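You operate a simulated robot arm through the tools that you are given. There is no shell and no other tool. Be economical: measure what you need, move in short steps, check, and stop when the job is done.

You are at the controls of a simulated two-armed robot. One attempt, no reset.

Task
Put the blue roller on the top of the blue cabinet. Then take the yellow jar on the grey bench and put it away on the second wall shelf from the bottom. Then fetch the green block from the grey bench and set it on the top tray of the grey cart. Then open the workbench drawer, take the black ring and leave it in the inside of the workbench drawer, then shut the drawer. Then take the brass-cage bearing and leave it on the low board of the narrow shelf. Then put the red plunger in the cv reject. Then take the silver cover and put it on the upper shelf of the white cabinet. Then take the blue brush from the top of the black stand and put it on the low board of the narrow shelf. Then put the blue jar on the top of the white cabinet away on the dark table. Then stack the green drink can from the top of the white cabinet on top of the pink drink can. Then push the right drawer shut. The order counts. Set down upright: yellow jar, blue brush, blue jar.

The check looks at the end state, three seconds after you hand in, the way a careful person would. Anything else that was tipped, shoved, dropped, spilled or broken makes it a failure. Lids that push on must go on centred and level and be pressed home; caps that screw on are set level and turned clockwise until they are tight.

Robot
Two 7-joint arms with two-finger parallel grippers on one trunk, on a base that drives. Base frame: it is fixed to the floor where the robot stands at the start and does not move with it; the origin is under the middle of the robot, x ahead of it, y to its left, z up. Lengths are in mm, angles in rad, forces in N, time in s.
The left shoulder is at the start at [70, 130, 1062], the right one opposite. With the tool pointing down near the work surface each hand reaches from about 100 to 340 mm from the robot's upright axis, wherever it stands, measured 20 degrees to its own side. Places, roughly: black ring (3x3x2 cm) [-6800, 2700, 900]; blue brush (3x3x16 cm) [-3200, 500, 900]; blue jar [-6250, 4500, 1000]; blue roller (6x6x3 cm) [500, 0, 700]; brass-cage bearing (4x4x2 cm) [-6900, 2000, 900]; dark table [-5300, 500, 700]; drink can [-6250, 4500, 1000]; green block (4x4x3 cm) [600, 200, 700]; inside of the workbench drawer [-7000, 2600, 700]; low board of the narrow shelf (60x12 cm) [-4640, -2340, 320]; red plunger (6x6x5 cm) [-6900, 1800, 900]; reject (15x26 cm) [-5380, -1360, 740]; right drawer [-5700, 4300, 700]; second wall shelf [900, -3200, 1100]; silver cover (10x7x3 cm) [-5500, 2100, 500]; top of the blue cabinet [-2400, -3500, 400]; top tray of the grey cart [-900, -1900, 800]; upper shelf of the white cabinet [-6000, 4500, 400]; workbench drawer [-6900, 2600, 800]; yellow jar (6x6x8 cm) [500, 200, 800]. Payload 1.57 kg a hand.
The tool frame of a hand sits at the grasp point between the pads (the TCP): z along the fingers, y along the line on which they close. The tips reach 30 mm beyond it. The gripper opens to 80 mm. The fingers are 17 mm wide and 12 mm thick; the gripper's body (40 by 82 mm) begins 80 mm behind the TCP.
Orientation is told as [roll, pitch, yaw] about the base's x, y, z axes, in that order, counted from this pose: with the fingers straight down and closing along the base's y, the tool's x points along the base's -x, its y along +y and its z along -z.

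Tools
- The arms move only by the tool move_arm. It takes "left_commands", "right_commands" or both (then of equal length, played together; a hand with none holds still); each is a list of rows, each an object of numbers (a shift or turn left out is 0, a gripper value left out holds the last): "tx", "ty", "tz": the shift along the base's x, y, z in mm; "wx", "wy", "wz": the turn, a rotation vector about the base's x, y, z in rad; "grip": the finger opening in mm, from 0 to 80. In form: [{"tx": .., "ty": .., "tz": .., "wx": .., "wy": .., "wz": .., "grip": ..}, ...]. A call has 1 to 10 rows; each row shifts and turns the commanded pose from where the row before left it. Each row takes 0.2 s and may step no farther than 50 mm and 0.15 rad from the row before; otherwise, or with a gripper value out of range, the whole call is refused. Where a pose cannot be reached the arm comes as near as it can. A force on the tool above 40 N (or 10 N above the force at the start of the call, whichever is more), or a blocked arm, ends the call early, and 0.2 s more pass. Each finger travels about 108 mm/s and halts on what it meets, pressing with about 29 N; the grip force reading is that of the motor and also rises with nothing between the fingers. The clock runs only during rows and for 0.2 s after the last one: add rows that do not move to give the fingers time. It gives the time, the measured TCP pose, the force on the tool (base axes), the opening and the grip force at its end, in the units of the frame above (readings bear some noise), with the torque about the TCP (base axes, N m) and any sound that the robot's microphone picked up.
- Cameras (640 x 400 px; columns grow to the right, rows downward): "scene" is now at [119.7, 30.7, 1266]; the picture's right is [0.39, -0.92, 0.00], its down [-0.73, -0.31, -0.61] and it looks along [0.56, 0.24, -0.79] (base axes); focal length 281 px, centre (320, 200). "left" rides on the left gripper at [72, 7, -122] in its tool frame; the picture's right is [-0.09, 1.00, 0.00], its down [-0.84, -0.08, -0.54] and it looks along [-0.54, -0.05, 0.84] (tool axes); focal length 238 px, centre (320, 200). "right" rides on the right gripper at [72, -6, -122] in its tool frame; the picture's right is [0.09, 1.00, 0.00], its down [-0.84, 0.08, -0.54] and it looks along [-0.54, 0.05, 0.84] (tool axes); focal length 238 px, centre (320, 200). There is no depth. A picture from a camera that has moved, and an enlarged one, comes with that camera's place and axes in the base frame and with its lens.
- grab_frame(camera): a new picture of that camera. It takes no simulated time.
- slide_trunk(by): slides the trunk up (or, below 0, down) by that many mm; the arms and the scene camera ride with it, the base frame stays. It gives what a move gives, with no picture.
- roll_base(legs): drives the robot by 1 to 6 legs, each [ahead, left, turn to the left] in mm, mm and rad, along the robot's own axes; the way and the turn of a leg run together, so that a leg with both is an arc; at most 1500 mm and 3.142 rad a leg. The arms and the cameras ride along, it lands a little off, and it stops where it bumps. It gives what a move gives.
- pan_tilt(pan, tilt): turns the head with the scene camera to pan (to the left, within 1.501 rad either way) and tilt (down, from -0.506 to 1.204), counted from straight ahead of the robot. It gives what a move gives.
- close_up(camera, box): a new picture of the part [left, top, right, bottom] of that camera's present view, enlarged. It takes no simulated time.
- job_done(): hands the job in; it is judged then, once.

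Go step by step. Nothing tells you exact positions but the pictures and the camera data: compare them with the known pose of the tool, close in by small moves and look again before you grip or let go. The budget is 556 turns and 370 pictures, counting those below and the enlarged ones. Unless the task says otherwise, let go and move clear before handing in.

The tools are called after "Emit:" as name(argument=value, ...) on one line, values as JSON. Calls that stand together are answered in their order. move_arm: Moves the arms, as the interface text tells. Its arguments: {"type":"object","properties":{"left_commands":{"type":"array"},"right_commands":{"type":"array"}},"required":[]} The other tools are called the same way: slide_trunk (by) slides the trunk up or down; roll_base (legs) drives the base; pan_tilt (pan, tilt) turns the head that bears the scene camera; grab_frame (camera) takes a picture; close_up (camera, box) takes an enlarged picture of a part of a camera's view; job_done () hands the job in.

At the start:

```text
time_s: 0.0
left_position: [260.3, 239.8, 940.5]
left_tcp_rot: [0.001, 0.002, 0.0]
left_contact_force: [0.8, -0.4, 0.1]
left_ft_torque: [-0.01, -0.01, 0.0]
left_opening: 80.0
left_grip_force: 0.1
right_position: [362.2, -74.2, 971.2]
right_tcp_rot: [0.0, -0.001, 0.002]
right_contact_force: [0.2, -0.2, 0.3]
right_ft_torque: [-0.02, 0.02, 0.02]
right_opening: 79.8
right_grip_force: 0.0
trunk travel left (down, up): [-700.0, 240.0]
robot x, y, heading: [1.0, -1.5, 0.0]
head pan, tilt: [0.403, 0.918]
```

scene: 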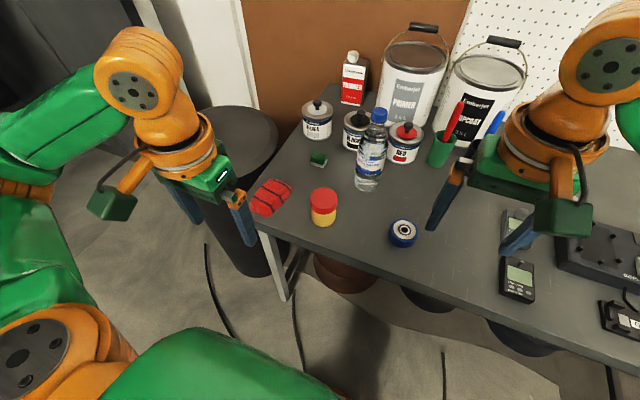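
right: 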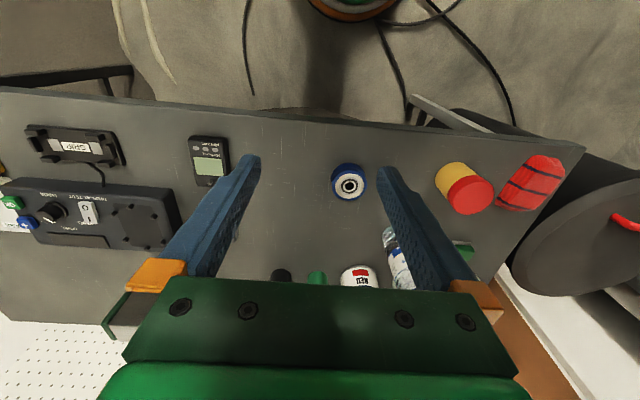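
left: 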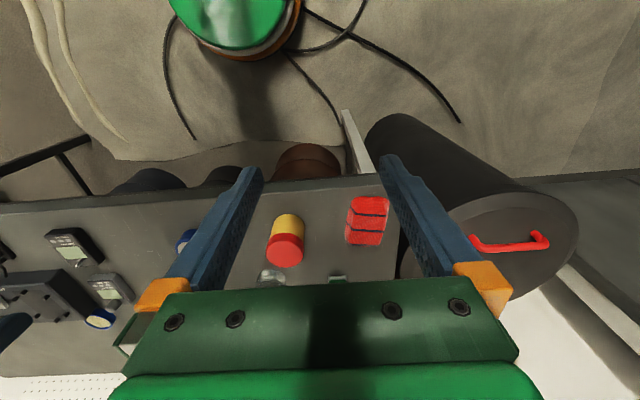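

The roller looks to be at about (484, -11) with its top at z≈731, and the bench top at z≈700. I'll drive up to bring it into the right hand's reach.

Emit:
roll_base(legs=[[100, 90, 0], [70, 0, 0]])

Emit:
grab_frame(camera="scene")

Emit:
grab_frame(camera="right")

```text
time_s: 1.9
left_position: [428.8, 330.2, 941.6]
left_tcp_rot: [0.001, -0.003, 0.0]
left_contact_force: [-0.8, -0.2, 0.8]
left_ft_torque: [-0.01, -0.02, 0.04]
left_opening: 80.0
left_grip_force: 0.0
right_position: [528.9, 15.2, 972.5]
right_tcp_rot: [0.0, -0.005, 0.002]
right_contact_force: [0.6, -0.2, 0.7]
right_ft_torque: [0.02, -0.05, 0.02]
right_opening: 80.0
right_grip_force: 0.0
trunk travel left (down, up): [-700.0, 240.0]
robot x, y, heading: [170.1, 89.1, 0.002]
head pan, tilt: [0.403, 0.918]
```

```text
366 pictures are left
camera scene: at [286.2, 120.1, 1266.3], right [0.39, -0.92, 0.0], down [-0.73, -0.31, -0.61], along [0.56, 0.24, -0.79], focal length 281 px, centre (320, 200)
```

scene: 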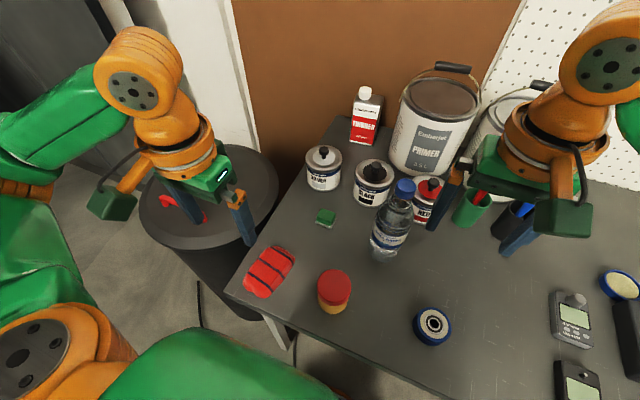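

```text
365 pictures are left
camera right: at [456.8, 9.7, 1094.6], right [-0.09, 1.0, 0.0], down [0.84, 0.08, 0.54], along [0.54, 0.05, -0.84], focal length 238 px, centre (320, 200)
```

right: 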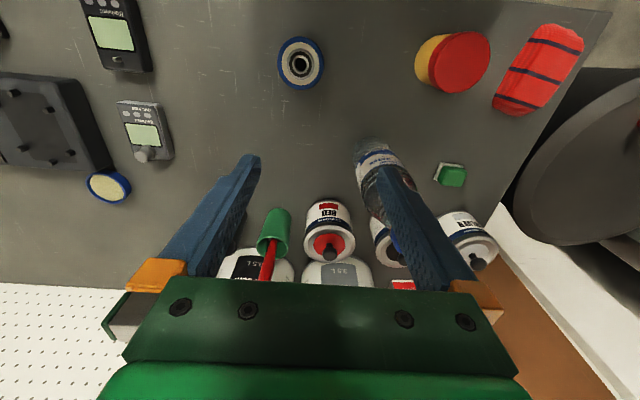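

The roller is at about (482, -15). I'll lower the right hand above it.

Emit:
move_arm(right_commands=[{"tx": -16, "ty": -10, "tz": -40}, {"tx": -15, "ty": -10, "tz": -40}, {"tx": -15, "ty": -9, "tz": -40}, {"tz": -30}, {}])

Emit:
grab_frame(camera="right")

Emit:
grab_frame(camera="scene")

```text
time_s: 3.1
left_position: [429.1, 330.6, 940.6]
left_tcp_rot: [0.001, 0.0, 0.002]
left_contact_force: [0.1, 0.7, -0.1]
left_ft_torque: [0.01, 0.0, 0.02]
left_opening: 79.9
left_grip_force: 0.0
right_position: [485.3, -12.6, 821.3]
right_tcp_rot: [0.0, -0.001, 0.002]
right_contact_force: [-0.3, -0.4, -0.3]
right_ft_torque: [0.01, 0.0, -0.02]
right_opening: 80.2
right_grip_force: 0.0
trunk travel left (down, up): [-700.0, 240.0]
robot x, y, heading: [170.9, 85.7, -0.003]
head pan, tilt: [0.403, 0.918]
```

```text
364 pictures are left
camera right: at [412.6, -18.6, 943.1], right [-0.09, 1.0, 0.0], down [0.84, 0.08, 0.54], along [0.54, 0.05, -0.84], focal length 238 px, centre (320, 200)
```

right: 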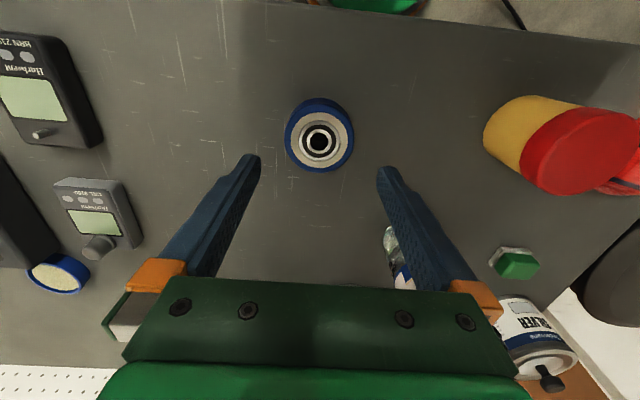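

```text
363 pictures are left
camera scene: at [289.0, 120.3, 1266.0], right [0.39, -0.92, 0.0], down [-0.73, -0.31, -0.61], along [0.56, 0.24, -0.79], focal length 281 px, centre (320, 200)
```

scene: 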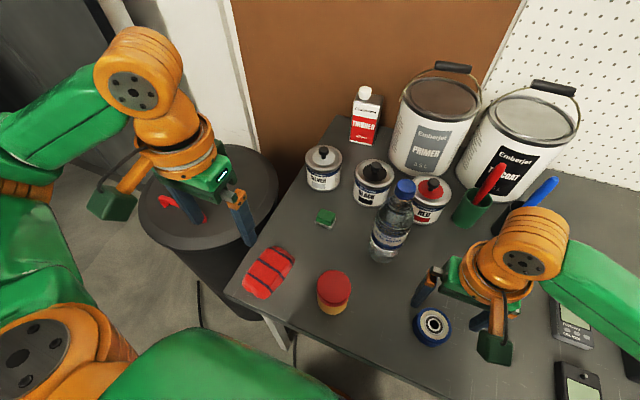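

The hand is centred over the roller. I'll go down and close.

Emit:
move_arm(right_commands=[{"tx": -2, "tz": -40}, {"tz": -30}, {"tz": -15}, {}, {"grip": 50}, {"grip": 40}, {"grip": 40}])

Emit:
grab_frame(camera="right")

```text
time_s: 3.8
left_position: [426.2, 330.1, 941.3]
left_tcp_rot: [0.0, -0.004, 0.002]
left_contact_force: [0.6, -0.8, -0.3]
left_ft_torque: [0.02, 0.02, -0.02]
left_opening: 80.1
left_grip_force: 0.0
right_position: [480.2, -12.7, 750.8]
right_tcp_rot: [0.002, -0.003, 0.002]
right_contact_force: [-13.0, -1.2, 17.8]
right_ft_torque: [-0.14, 0.52, -0.4]
right_opening: 80.0
right_grip_force: 0.0
trunk travel left (down, up): [-700.0, 240.0]
robot x, y, heading: [172.0, 94.3, -0.001]
head pan, tilt: [0.403, 0.918]
stopped in row 3 (right hand): the force on the tool passed its limit at 68 N (the readings are from after the stop); the commanded pose is now the measured one
```

```text
362 pictures are left
camera right: at [409.2, -19.7, 871.9], right [-0.09, 1.0, 0.0], down [0.83, 0.08, 0.54], along [0.54, 0.05, -0.84], focal length 238 px, centre (320, 200)
```

right: 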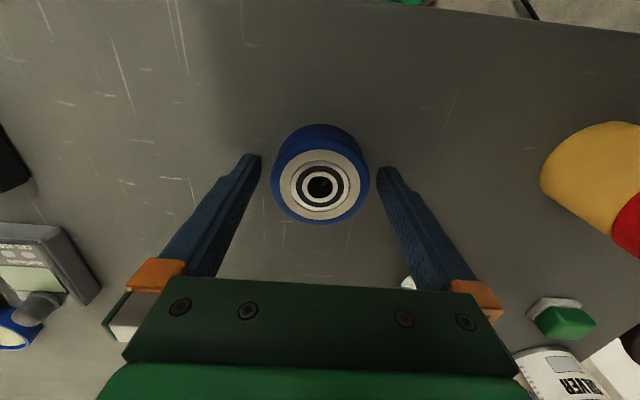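

Contact suggests the bench top is near z≈718, so the fingertips are just touching it. The roller sits centred between the fingers, so I'll rise 4 mm and grip.

Emit:
move_arm(right_commands=[{"tz": 4}, {"grip": 60}, {"grip": 50}, {"grip": 50}, {"grip": 50}])

Emit:
grab_frame(camera="right")

```text
time_s: 5.0
left_position: [429.6, 330.6, 940.3]
left_tcp_rot: [-0.001, 0.001, -0.001]
left_contact_force: [0.5, 0.5, -0.7]
left_ft_torque: [0.01, 0.02, 0.01]
left_opening: 80.0
left_grip_force: 0.0
right_position: [484.2, -14.6, 753.7]
right_tcp_rot: [0.0, -0.004, 0.001]
right_contact_force: [0.7, -0.2, -0.7]
right_ft_torque: [0.04, 0.01, 0.01]
right_opening: 57.0
right_grip_force: 28.4
trunk travel left (down, up): [-700.0, 240.0]
robot x, y, heading: [170.8, 85.7, -0.005]
head pan, tilt: [0.403, 0.918]
```

```text
361 pictures are left
camera right: at [412.1, -20.2, 874.4], right [-0.09, 1.0, 0.0], down [0.83, 0.08, 0.54], along [0.54, 0.05, -0.84], focal length 238 px, centre (320, 200)
```

right: 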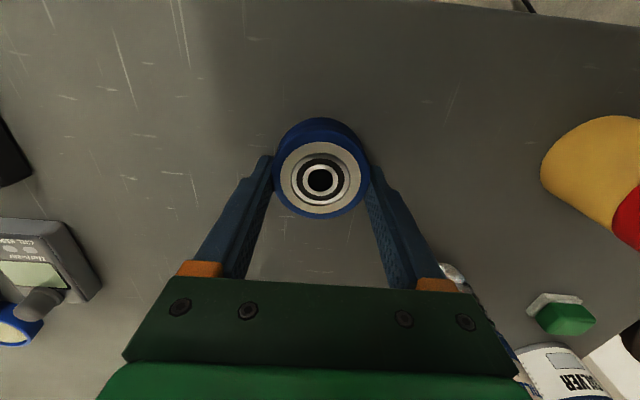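

The roller is gripped at 57 mm. I'll lift it, back off, and survey the surroundings.

Emit:
move_arm(right_commands=[{"tz": 40, "grip": 50}, {"tz": 50}, {"tz": 50}, {"tz": 50}, {}])

Emit:
roll_base(legs=[[-400, 0, 0]])

Emit:
pan_tilt(pan=-1.4, tilt=0.45)

Emit:
grab_frame(camera="scene")

```text
time_s: 6.2
left_position: [430.9, 329.3, 941.1]
left_tcp_rot: [-0.002, 0.002, 0.002]
left_contact_force: [-0.7, -0.1, -0.2]
left_ft_torque: [0.02, -0.03, -0.04]
left_opening: 79.8
left_grip_force: 0.0
right_position: [484.5, -14.0, 943.1]
right_tcp_rot: [0.001, -0.003, 0.001]
right_contact_force: [0.1, -0.1, -0.6]
right_ft_torque: [-0.01, 0.01, 0.0]
right_opening: 57.3
right_grip_force: 28.9
trunk travel left (down, up): [-700.0, 240.0]
robot x, y, heading: [168.9, 89.1, -0.007]
head pan, tilt: [0.403, 0.918]
```

```text
time_s: 8.7
left_position: [35.3, 330.5, 940.1]
left_tcp_rot: [0.001, 0.001, -0.001]
left_contact_force: [-0.1, 1.1, -0.4]
left_ft_torque: [-0.04, -0.02, 0.02]
left_opening: 80.0
left_grip_force: 0.1
right_position: [89.8, -14.5, 943.4]
right_tcp_rot: [0.0, -0.003, 0.0]
right_contact_force: [-0.2, -0.8, -1.3]
right_ft_torque: [-0.01, -0.01, -0.01]
right_opening: 56.9
right_grip_force: 28.9
trunk travel left (down, up): [-700.0, 240.0]
robot x, y, heading: [-225.0, 89.1, 0.0]
head pan, tilt: [0.403, 0.918]
```

```text
time_s: 10.5
left_position: [34.4, 329.3, 940.7]
left_tcp_rot: [0.0, -0.001, -0.001]
left_contact_force: [-0.2, -0.3, -0.7]
left_ft_torque: [0.03, 0.02, 0.0]
left_opening: 79.9
left_grip_force: 0.0
right_position: [90.3, -13.9, 942.9]
right_tcp_rot: [0.0, -0.003, 0.001]
right_contact_force: [-0.2, -0.5, -1.3]
right_ft_torque: [-0.01, 0.0, 0.0]
right_opening: 57.1
right_grip_force: 29.1
trunk travel left (down, up): [-700.0, 240.0]
robot x, y, heading: [-226.2, 90.9, 0.001]
head pan, tilt: [-1.4, 0.45]
```

```text
360 pictures are left
camera scene: at [-159.6, 0.6, 1305.6], right [-0.99, -0.17, 0.0], down [-0.07, 0.43, -0.9], along [0.15, -0.89, -0.44], focal length 281 px, centre (320, 200)
```

scene: 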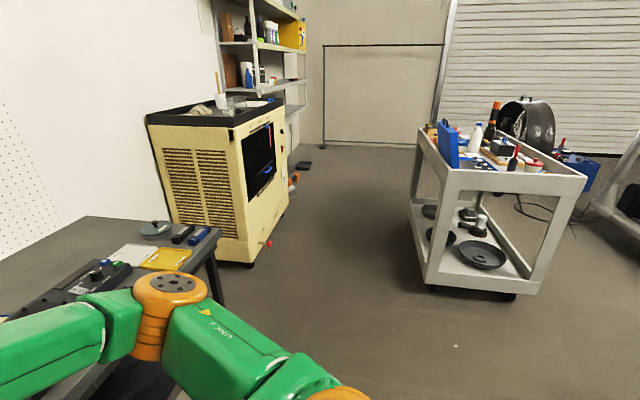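

I can see the cart near (-900, -1850) and a blue object beyond it, likely the blue cabinet. I'll turn toward it and look.

Emit:
roll_base(legs=[[-300, 0, 0], [0, 0, -2.1]])

Emit:
pan_tilt(pan=0, tilt=0.35)

Emit:
grab_frame(camera="scene")

```text
time_s: 12.1
left_position: [-162.9, 331.3, 940.8]
left_tcp_rot: [0.0, -0.002, 0.0]
left_contact_force: [-0.9, -0.1, -1.0]
left_ft_torque: [-0.01, -0.05, 0.03]
left_opening: 79.9
left_grip_force: 0.0
right_position: [-107.7, -13.8, 944.3]
right_tcp_rot: [-0.001, -0.003, 0.0]
right_contact_force: [-0.6, -0.4, -2.6]
right_ft_torque: [0.01, -0.07, 0.02]
right_opening: 56.8
right_grip_force: 29.0
trunk travel left (down, up): [-700.0, 240.0]
robot x, y, heading: [-420.1, 89.2, -0.001]
head pan, tilt: [-1.4, 0.45]
stopped in leg 1: the robot was blocked; the commanded pose is now the measured one
```

```text
time_s: 13.6
left_position: [-161.5, 330.9, 940.3]
left_tcp_rot: [0.0, 0.002, -0.002]
left_contact_force: [0.4, 0.1, -0.8]
left_ft_torque: [-0.04, 0.01, 0.01]
left_opening: 80.2
left_grip_force: 0.0
right_position: [-106.5, -12.3, 943.8]
right_tcp_rot: [0.001, -0.001, 0.0]
right_contact_force: [-0.3, -0.1, -1.0]
right_ft_torque: [0.0, -0.01, 0.01]
right_opening: 56.7
right_grip_force: 29.0
trunk travel left (down, up): [-700.0, 240.0]
robot x, y, heading: [-422.7, 90.6, 0.002]
head pan, tilt: [0.0, 0.351]
```

```text
359 pictures are left
camera scene: at [-277.8, 91.2, 1314.7], right [0.0, -1.0, 0.0], down [-0.34, 0.0, -0.94], along [0.94, 0.0, -0.34], focal length 281 px, centre (320, 200)
```

scene: 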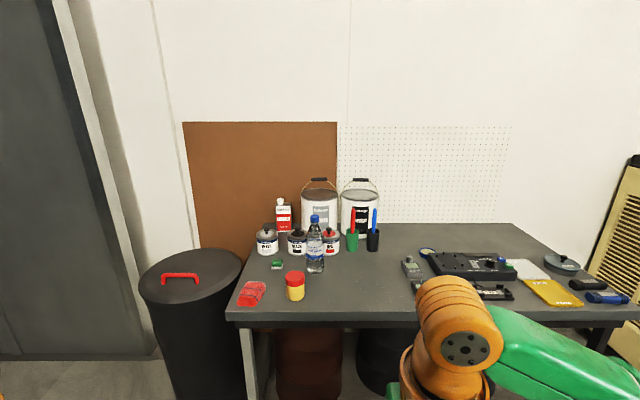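

Something behind me blocked the base. I'll move forward a bit and look around both sides.

Emit:
roll_base(legs=[[150, 0, 0]])

Emit:
pan_tilt(pan=1.5, tilt=0.6)

Emit:
grab_frame(camera="scene")

Emit:
pan_tilt(pan=-1.5, tilt=0.6)

Emit:
grab_frame(camera="scene")

```text
time_s: 15.0
left_position: [-14.2, 331.0, 941.6]
left_tcp_rot: [0.0, 0.001, 0.002]
left_contact_force: [0.2, -0.2, -0.6]
left_ft_torque: [-0.01, 0.02, -0.01]
left_opening: 80.0
left_grip_force: 0.1
right_position: [41.0, -13.3, 942.8]
right_tcp_rot: [0.0, -0.003, 0.001]
right_contact_force: [-0.2, -1.2, -0.6]
right_ft_torque: [-0.05, -0.03, 0.0]
right_opening: 56.8
right_grip_force: 29.4
trunk travel left (down, up): [-700.0, 240.0]
robot x, y, heading: [-268.0, 89.3, -0.002]
head pan, tilt: [0.0, 0.351]
```

```text
time_s: 16.6
left_position: [-12.1, 330.6, 941.7]
left_tcp_rot: [0.001, 0.001, 0.0]
left_contact_force: [0.5, 0.0, 0.5]
left_ft_torque: [0.01, -0.02, -0.02]
left_opening: 80.1
left_grip_force: 0.1
right_position: [42.0, -14.3, 941.4]
right_tcp_rot: [0.0, -0.003, 0.001]
right_contact_force: [0.1, 0.1, -1.0]
right_ft_torque: [-0.01, 0.0, 0.01]
right_opening: 56.6
right_grip_force: 29.0
trunk travel left (down, up): [-700.0, 240.0]
robot x, y, heading: [-269.9, 87.9, 0.003]
head pan, tilt: [1.499, 0.6]
```

```text
358 pictures are left
camera scene: at [-215.3, 179.6, 1292.0], right [1.0, -0.07, 0.0], down [-0.04, -0.56, -0.83], along [0.06, 0.82, -0.56], focal length 281 px, centre (320, 200)
```

scene: 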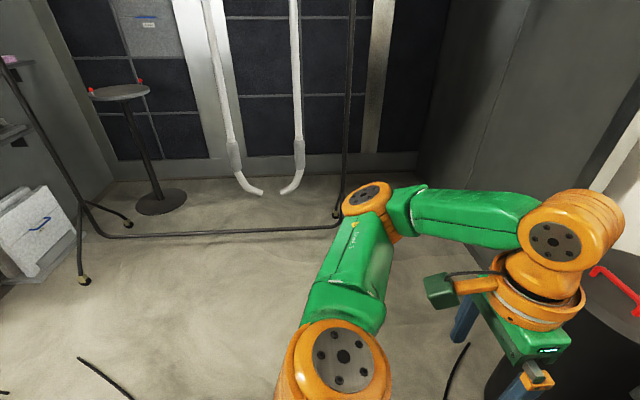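

```text
time_s: 19.2
left_position: [-12.6, 330.3, 941.3]
left_tcp_rot: [0.001, 0.0, 0.0]
left_contact_force: [0.0, -0.2, -0.6]
left_ft_torque: [0.03, 0.01, 0.0]
left_opening: 80.5
left_grip_force: 0.0
right_position: [43.2, -14.0, 943.0]
right_tcp_rot: [0.0, -0.002, 0.002]
right_contact_force: [0.0, 0.0, -1.4]
right_ft_torque: [-0.02, -0.02, 0.02]
right_opening: 56.8
right_grip_force: 29.0
trunk travel left (down, up): [-700.0, 240.0]
robot x, y, heading: [-274.5, 90.0, 0.005]
head pan, tilt: [-1.499, 0.6]
```

```text
357 pictures are left
camera scene: at [-215.3, 3.3, 1292.0], right [-1.0, -0.07, 0.0], down [-0.04, 0.56, -0.83], along [0.06, -0.82, -0.56], focal length 281 px, centre (320, 200)
```

scene: 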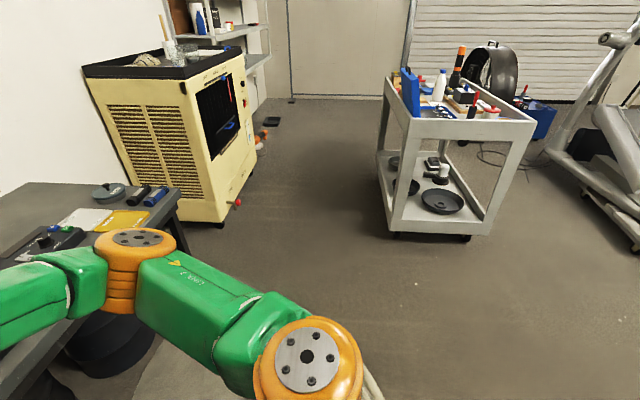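

To the sides the floor is free; behind me is unseen. I'll turn right about 1.57 here and look.

Emit:
roll_base(legs=[[0, 0, -1.57]])

Emit:
grab_frame(camera="scene")

Emit:
pan_tilt(pan=-0.7, tilt=0.5)

Emit:
grab_frame(camera="scene")

```text
time_s: 23.4
left_position: [-33.3, -171.8, 940.4]
left_tcp_rot: [0.0, 0.001, -1.576]
left_contact_force: [0.2, 0.3, -0.2]
left_ft_torque: [0.02, -0.01, -0.01]
left_opening: 80.1
left_grip_force: 0.0
right_position: [-378.7, -226.0, 942.6]
right_tcp_rot: [-0.001, -0.001, -1.573]
right_contact_force: [0.8, -1.0, -1.7]
right_ft_torque: [0.04, 0.0, 0.0]
right_opening: 56.6
right_grip_force: 29.5
trunk travel left (down, up): [-700.0, 240.0]
robot x, y, heading: [-267.0, 87.8, -1.578]
head pan, tilt: [-1.499, 0.6]
```

```text
356 pictures are left
camera scene: at [-360.4, 35.2, 1292.0], right [-0.07, 1.0, 0.0], down [0.56, 0.04, -0.83], along [-0.82, -0.05, -0.56], focal length 281 px, centre (320, 200)
```

scene: 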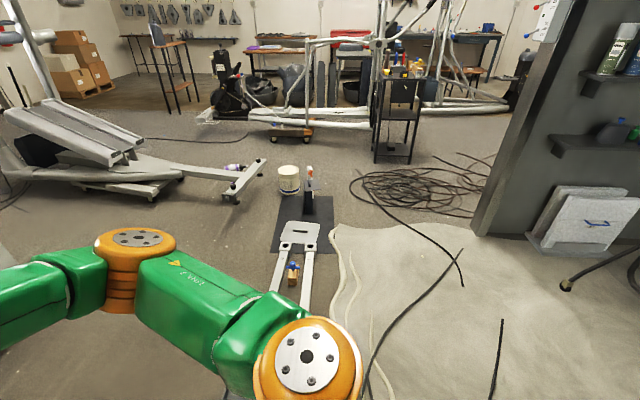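

```text
time_s: 24.6
left_position: [-33.1, -170.7, 940.8]
left_tcp_rot: [-0.001, 0.001, -1.575]
left_contact_force: [0.1, -0.3, -0.2]
left_ft_torque: [0.0, -0.02, 0.01]
left_opening: 79.8
left_grip_force: 0.0
right_position: [-378.3, -225.8, 942.8]
right_tcp_rot: [0.0, 0.0, -1.574]
right_contact_force: [0.2, 0.2, -1.6]
right_ft_torque: [-0.01, -0.02, 0.02]
right_opening: 56.4
right_grip_force: 28.7
trunk travel left (down, up): [-700.0, 240.0]
robot x, y, heading: [-272.0, 88.1, -1.579]
head pan, tilt: [-0.7, 0.499]
```

```text
355 pictures are left
camera scene: at [-331.4, -28.1, 1301.1], right [-0.76, 0.65, 0.0], down [0.31, 0.36, -0.88], along [-0.57, -0.67, -0.48], focal length 281 px, centre (320, 200)
```

scene: 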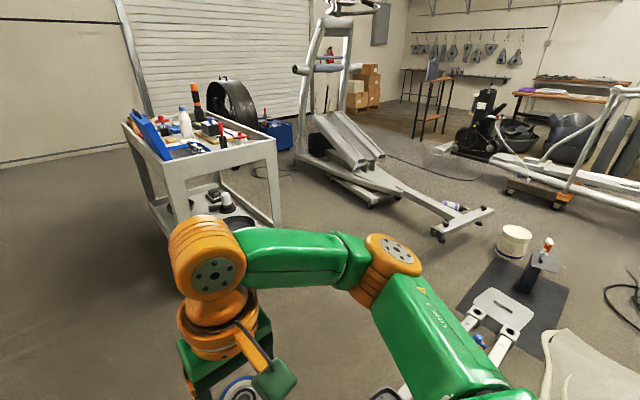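

Behind me was a pallet jack with forks. The blue cabinet lies past a corridor between the cart (x≈-1100) and a stepper machine (x≈-2150). I'll go forward to y≈-700, then sidestep right to x≈-1620.

Emit:
roll_base(legs=[[800, 0, 0], [0, -1350, 0]])

Emit:
pan_tilt(pan=-0.3, tilt=0.5)

Emit:
grab_frame(camera="scene")

```text
time_s: 35.2
left_position: [-1388.8, -952.2, 940.1]
left_tcp_rot: [0.0, 0.002, -1.588]
left_contact_force: [0.2, -0.1, -0.2]
left_ft_torque: [-0.01, -0.01, -0.01]
left_opening: 80.4
left_grip_force: 0.1
right_position: [-1733.5, -1003.8, 942.3]
right_tcp_rot: [0.0, -0.001, -1.585]
right_contact_force: [0.7, -0.1, -1.7]
right_ft_torque: [0.04, -0.01, -0.05]
right_opening: 56.3
right_grip_force: 29.3
trunk travel left (down, up): [-700.0, 240.0]
robot x, y, heading: [-1626.7, -688.6, -1.589]
head pan, tilt: [-0.7, 0.499]
```

```text
time_s: 36.0
left_position: [-1388.8, -953.0, 940.7]
left_tcp_rot: [0.001, 0.0, -1.587]
left_contact_force: [0.7, 0.0, -0.2]
left_ft_torque: [-0.05, -0.03, 0.01]
left_opening: 80.1
left_grip_force: 0.2
right_position: [-1734.1, -1003.0, 942.8]
right_tcp_rot: [-0.001, -0.002, -1.585]
right_contact_force: [0.8, 0.3, -0.8]
right_ft_torque: [-0.01, -0.01, 0.02]
right_opening: 56.6
right_grip_force: 29.4
trunk travel left (down, up): [-700.0, 240.0]
robot x, y, heading: [-1624.0, -692.1, -1.59]
head pan, tilt: [-0.3, 0.499]
```

```text
354 pictures are left
camera scene: at [-1653.9, -824.4, 1301.1], right [-0.95, 0.31, 0.0], down [0.15, 0.45, -0.88], along [-0.27, -0.83, -0.48], focal length 281 px, centre (320, 200)
```

scene: 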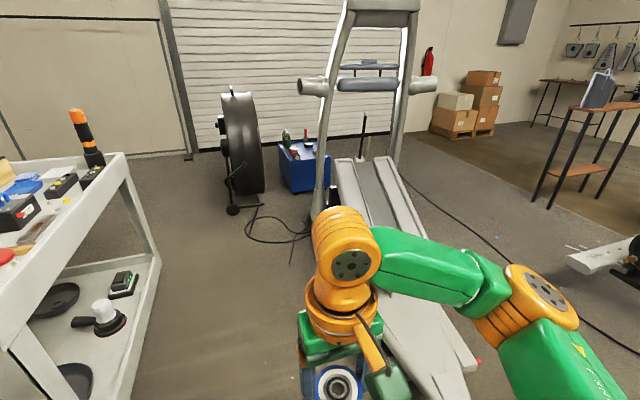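

The blue cabinet is at about x -2190…-2600, y<-3360, with a black hose reel to its left and the stepper in front on the right. I'll go 1300 ahead and look closer.

Emit:
roll_base(legs=[[1300, 0, 0]])

Emit:
grab_frame(camera="scene")

Emit:
close_up(camera="right", box=[0, 0, 640, 400])

```text
time_s: 42.6
left_position: [-1419.1, -2255.9, 940.7]
left_tcp_rot: [0.0, 0.001, -1.594]
left_contact_force: [-0.3, 0.4, -0.3]
left_ft_torque: [0.02, -0.02, -0.05]
left_opening: 79.8
left_grip_force: 0.0
right_position: [-1764.6, -2302.8, 943.4]
right_tcp_rot: [0.0, -0.002, -1.593]
right_contact_force: [-0.9, 0.3, -1.8]
right_ft_torque: [-0.01, -0.03, 0.01]
right_opening: 56.6
right_grip_force: 29.3
trunk travel left (down, up): [-700.0, 240.0]
robot x, y, heading: [-1654.0, -1991.5, -1.598]
head pan, tilt: [-0.3, 0.499]
```

```text
353 pictures are left
camera scene: at [-1682.5, -2124.3, 1301.1], right [-0.95, 0.32, 0.0], down [0.15, 0.45, -0.88], along [-0.28, -0.83, -0.48], focal length 281 px, centre (320, 200)
```

scene: 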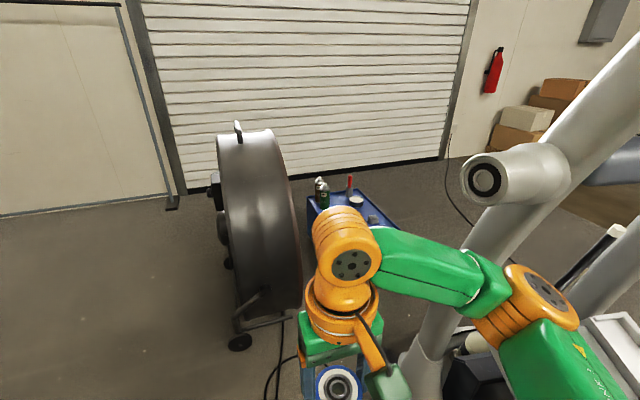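

```text
1.00 times, centred on (320, 200) of right (not enlarged: the box is as wide or as high as the picture)
camera zoom: at [-1769.4, -2228.8, 1064.7], right [1.0, 0.07, 0.0], down [0.06, -0.84, 0.54], along [0.04, -0.54, -0.84], focal length 238 px, centre (320, 200)
```

zoom: 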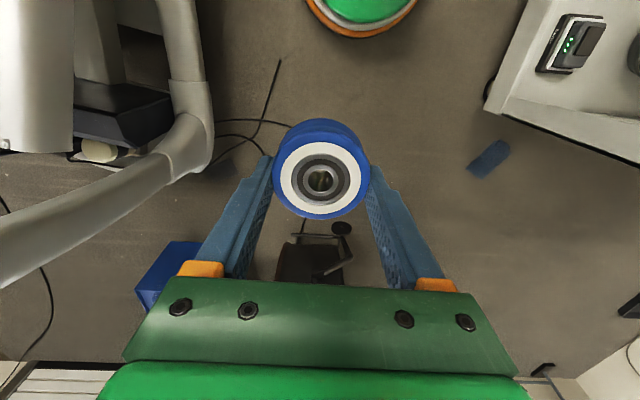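

The cabinet top seems to be about z≈335, spanning x -2190…-2600, y -3300…-3900. I'll lower the trunk so the arms pass below the stepper's handlebar (z≈1100), then creep closer.

Emit:
slide_trunk(by=-350)

Emit:
roll_base(legs=[[450, -150, 0], [0, 0, -0.4]])

Emit:
pan_tilt(pan=0.0, tilt=0.5)

Emit:
grab_frame(camera="scene")

Emit:
grab_frame(camera="right")

```text
time_s: 46.0
left_position: [-1419.5, -2255.8, 591.2]
left_tcp_rot: [0.0, 0.002, -1.595]
left_contact_force: [0.1, -0.9, 0.4]
left_ft_torque: [0.0, -0.02, 0.01]
left_opening: 79.7
left_grip_force: 0.1
right_position: [-1763.1, -2302.2, 593.0]
right_tcp_rot: [0.0, -0.003, -1.593]
right_contact_force: [-0.1, -0.1, -1.3]
right_ft_torque: [-0.02, 0.0, 0.01]
right_opening: 56.4
right_grip_force: 29.2
trunk travel left (down, up): [-350.0, 590.0]
robot x, y, heading: [-1650.0, -1988.8, -1.597]
head pan, tilt: [-0.3, 0.499]
```

```text
time_s: 50.1
left_position: [-1686.1, -2778.4, 586.6]
left_tcp_rot: [-0.01, 0.008, -1.963]
left_contact_force: [0.0, 0.4, 0.4]
left_ft_torque: [0.02, -0.02, -0.02]
left_opening: 79.9
left_grip_force: 0.0
right_position: [-2022.7, -2696.8, 592.2]
right_tcp_rot: [-0.013, 0.004, -1.952]
right_contact_force: [-0.9, 0.4, -1.7]
right_ft_torque: [-0.01, 0.01, 0.01]
right_opening: 56.6
right_grip_force: 28.9
trunk travel left (down, up): [-350.0, 590.0]
robot x, y, heading: [-1813.0, -2441.3, -1.961]
head pan, tilt: [-0.3, 0.499]
stopped in leg 2: the robot was blocked; the commanded pose is now the measured one
```

```text
time_s: 50.9
left_position: [-1687.2, -2779.8, 586.1]
left_tcp_rot: [-0.015, 0.007, -1.968]
left_contact_force: [-0.4, -0.4, -0.2]
left_ft_torque: [0.01, 0.0, 0.0]
left_opening: 80.0
left_grip_force: 0.1
right_position: [-2023.5, -2697.9, 591.3]
right_tcp_rot: [-0.015, 0.004, -1.957]
right_contact_force: [0.1, 0.0, -1.0]
right_ft_torque: [0.02, -0.04, 0.01]
right_opening: 56.6
right_grip_force: 28.7
trunk travel left (down, up): [-350.0, 590.0]
robot x, y, heading: [-1815.6, -2442.5, -1.97]
head pan, tilt: [0.0, 0.499]
```

```text
351 pictures are left
camera scene: at [-1858.0, -2578.9, 950.2], right [-0.92, 0.39, 0.01], down [0.18, 0.45, -0.88], along [-0.35, -0.8, -0.48], focal length 281 px, centre (320, 200)
```

scene: 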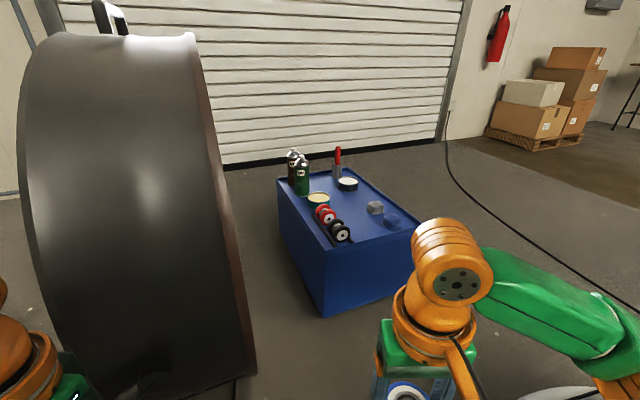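

```text
350 pictures are left
camera right: at [-2001.0, -2628.3, 714.2], right [0.96, -0.29, -0.01], down [-0.24, -0.81, 0.54], along [-0.17, -0.51, -0.84], focal length 238 px, centre (320, 200)
```

right: 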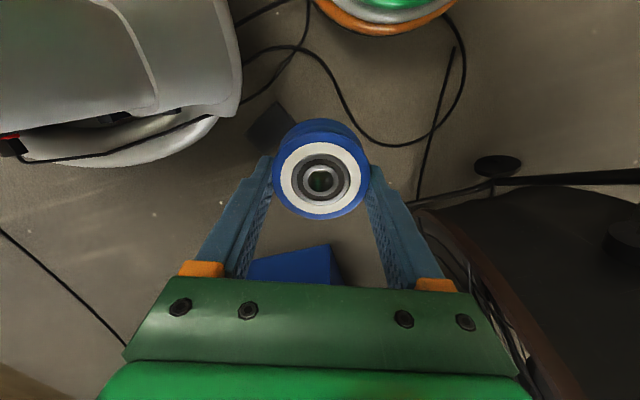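

The turn was blocked slightly. I'll check the left side to see what is near.

Emit:
grab_frame(camera="left")

Emit:
pan_tilt(pan=0.9, tilt=0.9)

Emit:
grab_frame(camera="scene")

Emit:
pan_tilt(pan=-1.0, tilt=0.9)

Emit:
grab_frame(camera="scene")

```text
349 pictures are left
camera left: at [-1651.9, -2717.8, 707.2], right [0.88, -0.47, -0.01], down [-0.39, -0.75, 0.54], along [-0.26, -0.47, -0.84], focal length 238 px, centre (320, 200)
```

left: 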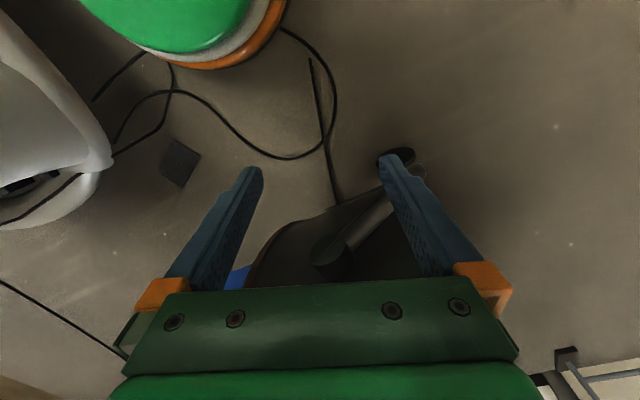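

```text
time_s: 52.1
left_position: [-1686.6, -2778.9, 585.9]
left_tcp_rot: [-0.013, 0.008, -1.967]
left_contact_force: [0.3, 0.5, -0.2]
left_ft_torque: [-0.01, 0.0, -0.02]
left_opening: 80.0
left_grip_force: 0.2
right_position: [-2023.2, -2696.8, 591.7]
right_tcp_rot: [-0.015, 0.005, -1.959]
right_contact_force: [0.4, -0.6, -1.8]
right_ft_torque: [-0.02, 0.03, -0.01]
right_opening: 56.2
right_grip_force: 28.8
trunk travel left (down, up): [-350.0, 590.0]
robot x, y, heading: [-1815.0, -2439.6, -1.964]
head pan, tilt: [0.901, 0.901]
```

```text
348 pictures are left
camera scene: at [-1786.6, -2560.7, 915.7], right [-0.88, -0.48, 0.0], down [-0.38, 0.69, -0.61], along [0.29, -0.54, -0.79], focal length 281 px, centre (320, 200)
```

scene: 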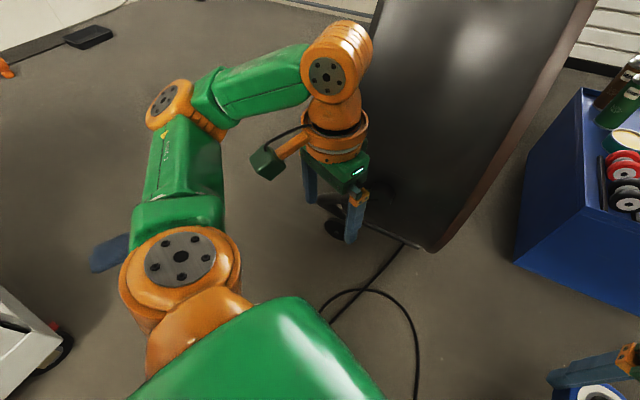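

```text
time_s: 54.0
left_position: [-1687.0, -2780.5, 585.7]
left_tcp_rot: [-0.015, 0.006, -1.966]
left_contact_force: [-1.3, 0.3, 0.6]
left_ft_torque: [0.04, 0.0, -0.01]
left_opening: 80.1
left_grip_force: 0.1
right_position: [-2023.2, -2696.3, 591.4]
right_tcp_rot: [-0.016, 0.005, -1.958]
right_contact_force: [-0.6, 0.2, -1.3]
right_ft_torque: [-0.01, -0.01, 0.01]
right_opening: 56.3
right_grip_force: 29.0
trunk travel left (down, up): [-350.0, 590.0]
robot x, y, heading: [-1815.0, -2441.8, -1.967]
head pan, tilt: [-1.0, 0.901]
```

```text
347 pictures are left
camera scene: at [-1897.2, -2507.4, 917.6], right [-0.17, 0.98, 0.01], down [0.76, 0.14, -0.63], along [-0.62, -0.1, -0.78], focal length 281 px, centre (320, 200)
```

scene: 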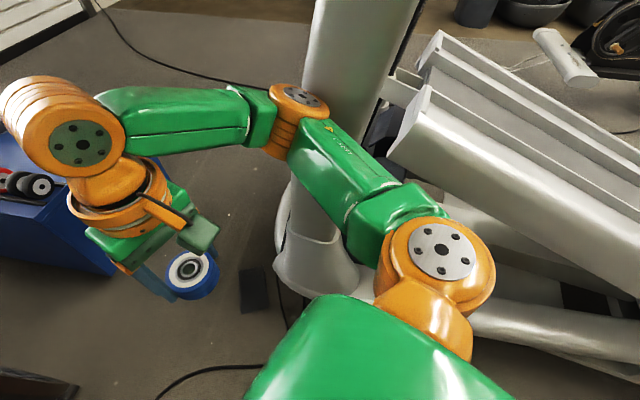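

The right elbow touches the stepper's pole, and the gap to the fan is narrow. I'll undo the turn, back up a little, and stretch the arms forward to make the robot narrower.

Emit:
roll_base(legs=[[0, 0, 0.36], [-200, 60, 0]])

Emit:
move_arm(left_commands=[{"ty": -40, "tx": -10}, {"ty": -40, "tx": -15}, {"ty": -40, "tx": -15}, {}], right_commands=[{"ty": -40, "tx": 0}, {"ty": -40}, {"ty": -40}, {}])

Emit:
pan_tilt(pan=-0.6, tilt=0.8)

Emit:
grab_frame(camera="scene")

```text
time_s: 56.7
left_position: [-1514.5, -2512.9, 590.4]
left_tcp_rot: [-0.001, 0.001, -1.608]
left_contact_force: [1.0, 0.1, 0.2]
left_ft_torque: [0.0, -0.01, 0.0]
left_opening: 80.0
left_grip_force: 0.1
right_position: [-1858.7, -2552.3, 592.2]
right_tcp_rot: [0.0, -0.001, -1.601]
right_contact_force: [0.0, -0.3, -0.5]
right_ft_torque: [-0.01, 0.02, -0.01]
right_opening: 56.7
right_grip_force: 29.2
trunk travel left (down, up): [-350.0, 590.0]
robot x, y, heading: [-1747.7, -2244.0, -1.609]
head pan, tilt: [-1.0, 0.901]
```

```text
time_s: 57.7
left_position: [-1554.7, -2631.4, 590.3]
left_tcp_rot: [-0.001, 0.002, -1.609]
left_contact_force: [1.1, 0.3, -0.5]
left_ft_torque: [0.0, 0.01, 0.04]
left_opening: 79.8
left_grip_force: 0.0
right_position: [-1859.3, -2673.9, 592.7]
right_tcp_rot: [-0.003, -0.002, -1.598]
right_contact_force: [0.3, -0.5, -2.0]
right_ft_torque: [0.01, 0.04, 0.02]
right_opening: 56.7
right_grip_force: 28.8
trunk travel left (down, up): [-350.0, 590.0]
robot x, y, heading: [-1746.5, -2242.1, -1.614]
head pan, tilt: [-1.0, 0.901]
```

```text
time_s: 58.6
left_position: [-1555.0, -2631.0, 589.9]
left_tcp_rot: [0.0, 0.002, -1.608]
left_contact_force: [-0.3, -0.3, -1.0]
left_ft_torque: [0.01, -0.01, -0.02]
left_opening: 80.2
left_grip_force: 0.0
right_position: [-1857.7, -2673.8, 592.7]
right_tcp_rot: [0.0, -0.001, -1.6]
right_contact_force: [0.2, 1.1, -1.5]
right_ft_torque: [0.0, 0.02, 0.03]
right_opening: 56.3
right_grip_force: 29.2
trunk travel left (down, up): [-350.0, 590.0]
robot x, y, heading: [-1743.6, -2247.3, -1.613]
head pan, tilt: [-0.6, 0.799]
```

```text
346 pictures are left
camera scene: at [-1794.5, -2356.3, 925.1], right [-0.8, 0.6, 0.0], down [0.43, 0.58, -0.7], along [-0.42, -0.56, -0.72], focal length 281 px, centre (320, 200)
```

scene: 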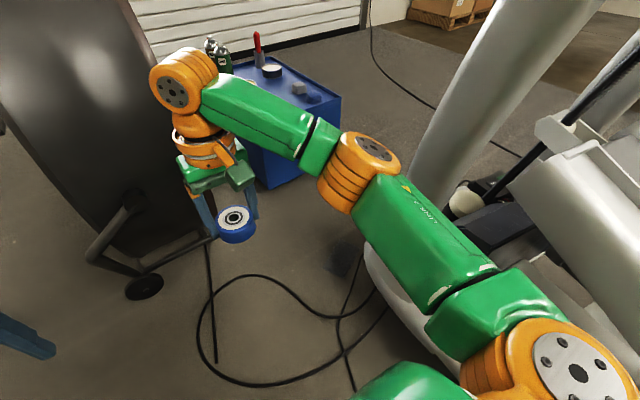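

Reach allows more. I'll extend further to tuck the elbows in.

Emit:
move_arm(left_commands=[{"ty": -40, "tx": -10}, {"ty": -40, "tx": -15}, {}], right_commands=[{"ty": -40, "tx": 15}, {"ty": -40, "tx": 15}, {}])

Emit:
grab_frame(camera="scene")

```text
time_s: 59.4
left_position: [-1579.3, -2712.5, 591.2]
left_tcp_rot: [0.0, 0.003, -1.611]
left_contact_force: [-0.1, 0.6, 0.0]
left_ft_torque: [0.0, 0.03, -0.01]
left_opening: 80.1
left_grip_force: 0.0
right_position: [-1845.0, -2710.0, 589.2]
right_tcp_rot: [-0.001, -0.002, -1.599]
right_contact_force: [-0.1, 0.0, -1.9]
right_ft_torque: [-0.01, -0.01, -0.02]
right_opening: 56.6
right_grip_force: 29.1
right hand out of reach, approached as far as the arm can: row 1, 2
trunk travel left (down, up): [-350.0, 590.0]
robot x, y, heading: [-1744.7, -2246.8, -1.613]
head pan, tilt: [-0.6, 0.799]
```

```text
345 pictures are left
camera scene: at [-1794.0, -2356.3, 925.1], right [-0.8, 0.6, 0.0], down [0.43, 0.58, -0.7], along [-0.42, -0.56, -0.72], focal length 281 px, centre (320, 200)
```

scene: 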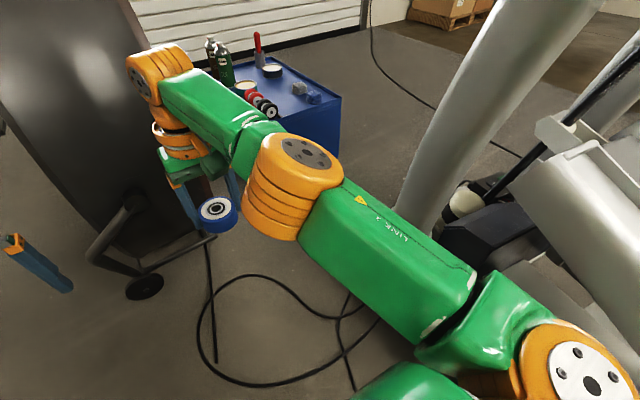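

The arms are now nearly straight, so the robot is narrow. I'll pull the left hand inward, then thread the gap in short legs.

Emit:
move_arm(left_commands=[{"tx": -30}, {"tx": -30}, {}])

Emit:
roll_base(legs=[[0, 0, -0.37], [300, 0, 0]])

Emit:
pan_tilt(pan=0.0, tilt=0.8)

Emit:
grab_frame(camera="scene")

```text
time_s: 60.2
left_position: [-1638.6, -2712.7, 591.3]
left_tcp_rot: [0.001, 0.0, -1.61]
left_contact_force: [0.8, 0.3, 0.0]
left_ft_torque: [-0.04, 0.0, 0.02]
left_opening: 79.9
left_grip_force: 0.1
right_position: [-1845.5, -2709.8, 590.1]
right_tcp_rot: [-0.002, 0.001, -1.603]
right_contact_force: [0.3, 0.5, -1.4]
right_ft_torque: [-0.01, -0.02, 0.04]
right_opening: 56.4
right_grip_force: 28.7
trunk travel left (down, up): [-350.0, 590.0]
robot x, y, heading: [-1745.4, -2242.6, -1.616]
head pan, tilt: [-0.6, 0.799]
```

```text
time_s: 62.9
left_position: [-1896.4, -2899.1, 590.1]
left_tcp_rot: [0.005, 0.039, -1.972]
left_contact_force: [0.4, 6.5, 4.1]
left_ft_torque: [0.08, -0.19, 0.27]
left_opening: 78.0
left_grip_force: 0.1
right_position: [-2089.5, -2827.9, 590.7]
right_tcp_rot: [-0.001, -0.002, -1.975]
right_contact_force: [0.5, -0.3, -0.1]
right_ft_torque: [-0.01, -0.03, 0.03]
right_opening: 56.2
right_grip_force: 29.2
trunk travel left (down, up): [-350.0, 590.0]
robot x, y, heading: [-1825.1, -2429.3, -1.983]
head pan, tilt: [-0.6, 0.799]
stopped in leg 2: the force on the tool passed its limit at 121 N (the readings are from after the stop); the commanded pose is now the measured one
```

```text
time_s: 63.9
left_position: [-1895.5, -2897.9, 589.4]
left_tcp_rot: [0.005, 0.041, -1.973]
left_contact_force: [0.0, 7.8, 3.4]
left_ft_torque: [0.17, -0.15, 0.37]
left_opening: 77.4
left_grip_force: 0.0
right_position: [-2089.9, -2827.5, 590.0]
right_tcp_rot: [0.0, -0.004, -1.975]
right_contact_force: [0.0, -0.6, -1.3]
right_ft_torque: [0.01, -0.01, 0.01]
right_opening: 56.4
right_grip_force: 29.3
trunk travel left (down, up): [-350.0, 590.0]
robot x, y, heading: [-1828.2, -2435.6, -1.979]
head pan, tilt: [0.0, 0.799]
```

```text
344 pictures are left
camera scene: at [-1878.8, -2546.4, 925.4], right [-0.92, 0.4, 0.0], down [0.29, 0.66, -0.7], along [-0.28, -0.64, -0.72], focal length 281 px, centre (320, 200)
```

scene: 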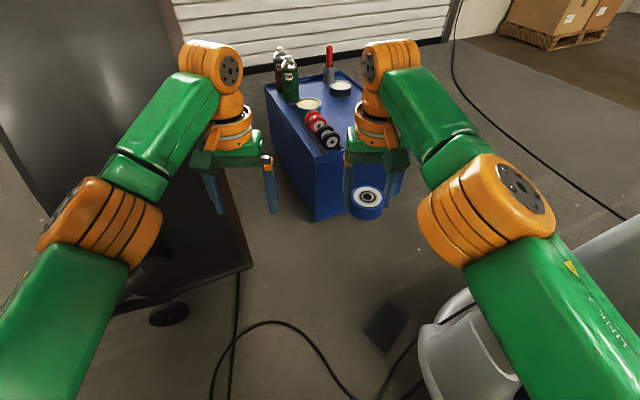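

The left hand touched the fan drum, so this gap is too narrow. I'll back out at once and plan to reach the cabinet from the open west side instead.

Emit:
roll_base(legs=[[-210, 0, 0], [0, 0, 0.4]])

Emit:
grab_frame(camera="scene")

Emit:
move_arm(left_commands=[{"ty": 45}, {"ty": 45}, {"ty": 45}, {"ty": 45}, {"ty": 45}, {}], right_commands=[{"ty": 40}, {"ty": 40}, {"ty": 40}, {"ty": 40}, {"ty": 0}, {}])

Emit:
roll_base(legs=[[-1450, 0, 0]])

Emit:
slide_trunk(by=350)

Emit:
pan_tilt(pan=-1.4, tilt=0.5)

Emit:
grab_frame(camera="scene")

```text
time_s: 66.8
left_position: [-1623.2, -2696.3, 589.0]
left_tcp_rot: [0.004, 0.039, -1.571]
left_contact_force: [-0.2, 0.1, 0.7]
left_ft_torque: [-0.01, 0.02, 0.02]
left_opening: 79.9
left_grip_force: 0.0
right_position: [-1828.9, -2706.7, 588.5]
right_tcp_rot: [-0.001, 0.0, -1.573]
right_contact_force: [-0.1, 1.0, -0.2]
right_ft_torque: [-0.01, 0.01, 0.02]
right_opening: 56.5
right_grip_force: 28.5
trunk travel left (down, up): [-350.0, 590.0]
robot x, y, heading: [-1740.4, -2235.0, -1.585]
head pan, tilt: [0.0, 0.799]
```

```text
343 pictures are left
camera scene: at [-1743.3, -2366.6, 925.1], right [-1.0, 0.01, 0.0], down [0.01, 0.72, -0.7], along [-0.01, -0.7, -0.72], focal length 281 px, centre (320, 200)
```

scene: 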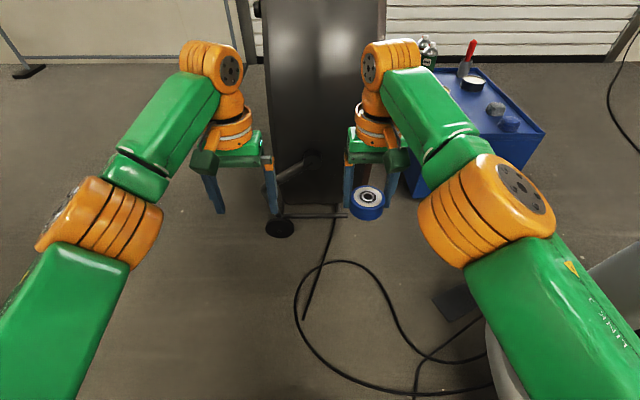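

```text
time_s: 68.2
left_position: [-1623.4, -2470.6, 589.3]
left_tcp_rot: [0.003, 0.04, -1.572]
left_contact_force: [0.0, 0.5, 0.8]
left_ft_torque: [0.01, 0.0, 0.01]
left_opening: 79.8
left_grip_force: 0.0
right_position: [-1800.4, -2689.9, 616.0]
right_tcp_rot: [0.0, 0.001, -1.572]
right_contact_force: [-1.0, -0.1, -1.5]
right_ft_torque: [0.02, 0.01, -0.01]
right_opening: 56.7
right_grip_force: 28.6
right hand out of reach, approached as far as the arm can: row 1, 2, 3, 4
trunk travel left (down, up): [-350.0, 590.0]
robot x, y, heading: [-1746.0, -2236.0, -1.585]
head pan, tilt: [0.0, 0.799]
```

```text
time_s: 75.5
left_position: [-1604.8, -1012.8, 590.5]
left_tcp_rot: [0.002, 0.039, -1.573]
left_contact_force: [-0.3, 0.0, 0.0]
left_ft_torque: [-0.01, -0.02, 0.0]
left_opening: 79.8
left_grip_force: 0.1
right_position: [-1781.4, -1231.1, 616.1]
right_tcp_rot: [-0.001, 0.002, -1.574]
right_contact_force: [0.4, -0.6, -1.6]
right_ft_torque: [-0.02, -0.04, 0.01]
right_opening: 56.5
right_grip_force: 28.5
trunk travel left (down, up): [-350.0, 590.0]
robot x, y, heading: [-1726.1, -779.2, -1.58]
head pan, tilt: [0.0, 0.799]
stopped in leg 1: the robot was blocked; the commanded pose is now the measured one
```

```text
time_s: 78.9
left_position: [-1603.8, -1013.2, 939.5]
left_tcp_rot: [0.001, 0.041, -1.573]
left_contact_force: [0.4, -0.6, 0.4]
left_ft_torque: [0.0, 0.0, -0.05]
left_opening: 80.0
left_grip_force: 0.1
right_position: [-1783.0, -1230.7, 965.1]
right_tcp_rot: [-0.002, 0.003, -1.573]
right_contact_force: [0.1, 0.1, -0.7]
right_ft_torque: [0.03, -0.01, 0.03]
right_opening: 56.3
right_grip_force: 28.8
trunk travel left (down, up): [-700.0, 240.0]
robot x, y, heading: [-1723.6, -774.4, -1.584]
head pan, tilt: [0.0, 0.799]
```

```text
time_s: 80.4
left_position: [-1605.7, -1013.8, 938.7]
left_tcp_rot: [0.003, 0.04, -1.573]
left_contact_force: [-0.2, -0.4, 0.4]
left_ft_torque: [0.0, 0.01, 0.0]
left_opening: 80.3
left_grip_force: 0.0
right_position: [-1783.4, -1231.0, 965.4]
right_tcp_rot: [-0.002, 0.003, -1.575]
right_contact_force: [0.1, -0.8, -0.8]
right_ft_torque: [-0.01, 0.01, 0.0]
right_opening: 56.4
right_grip_force: 29.3
trunk travel left (down, up): [-700.0, 240.0]
robot x, y, heading: [-1723.9, -774.9, -1.588]
head pan, tilt: [-1.4, 0.499]
```

```text
342 pictures are left
camera scene: at [-1814.3, -841.3, 1301.1], right [-0.16, 0.99, 0.0], down [0.47, 0.08, -0.88], along [-0.87, -0.14, -0.48], focal length 281 px, centre (320, 200)
```

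scene: 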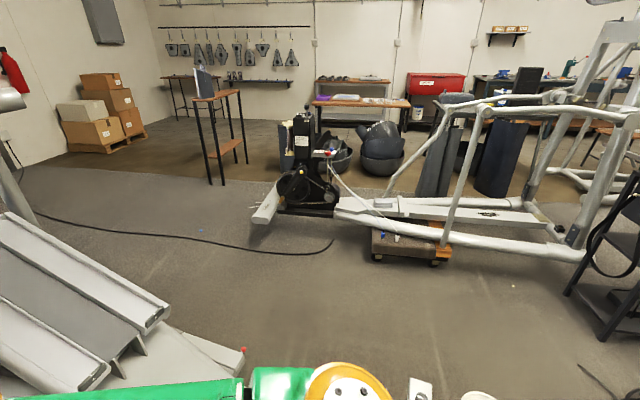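

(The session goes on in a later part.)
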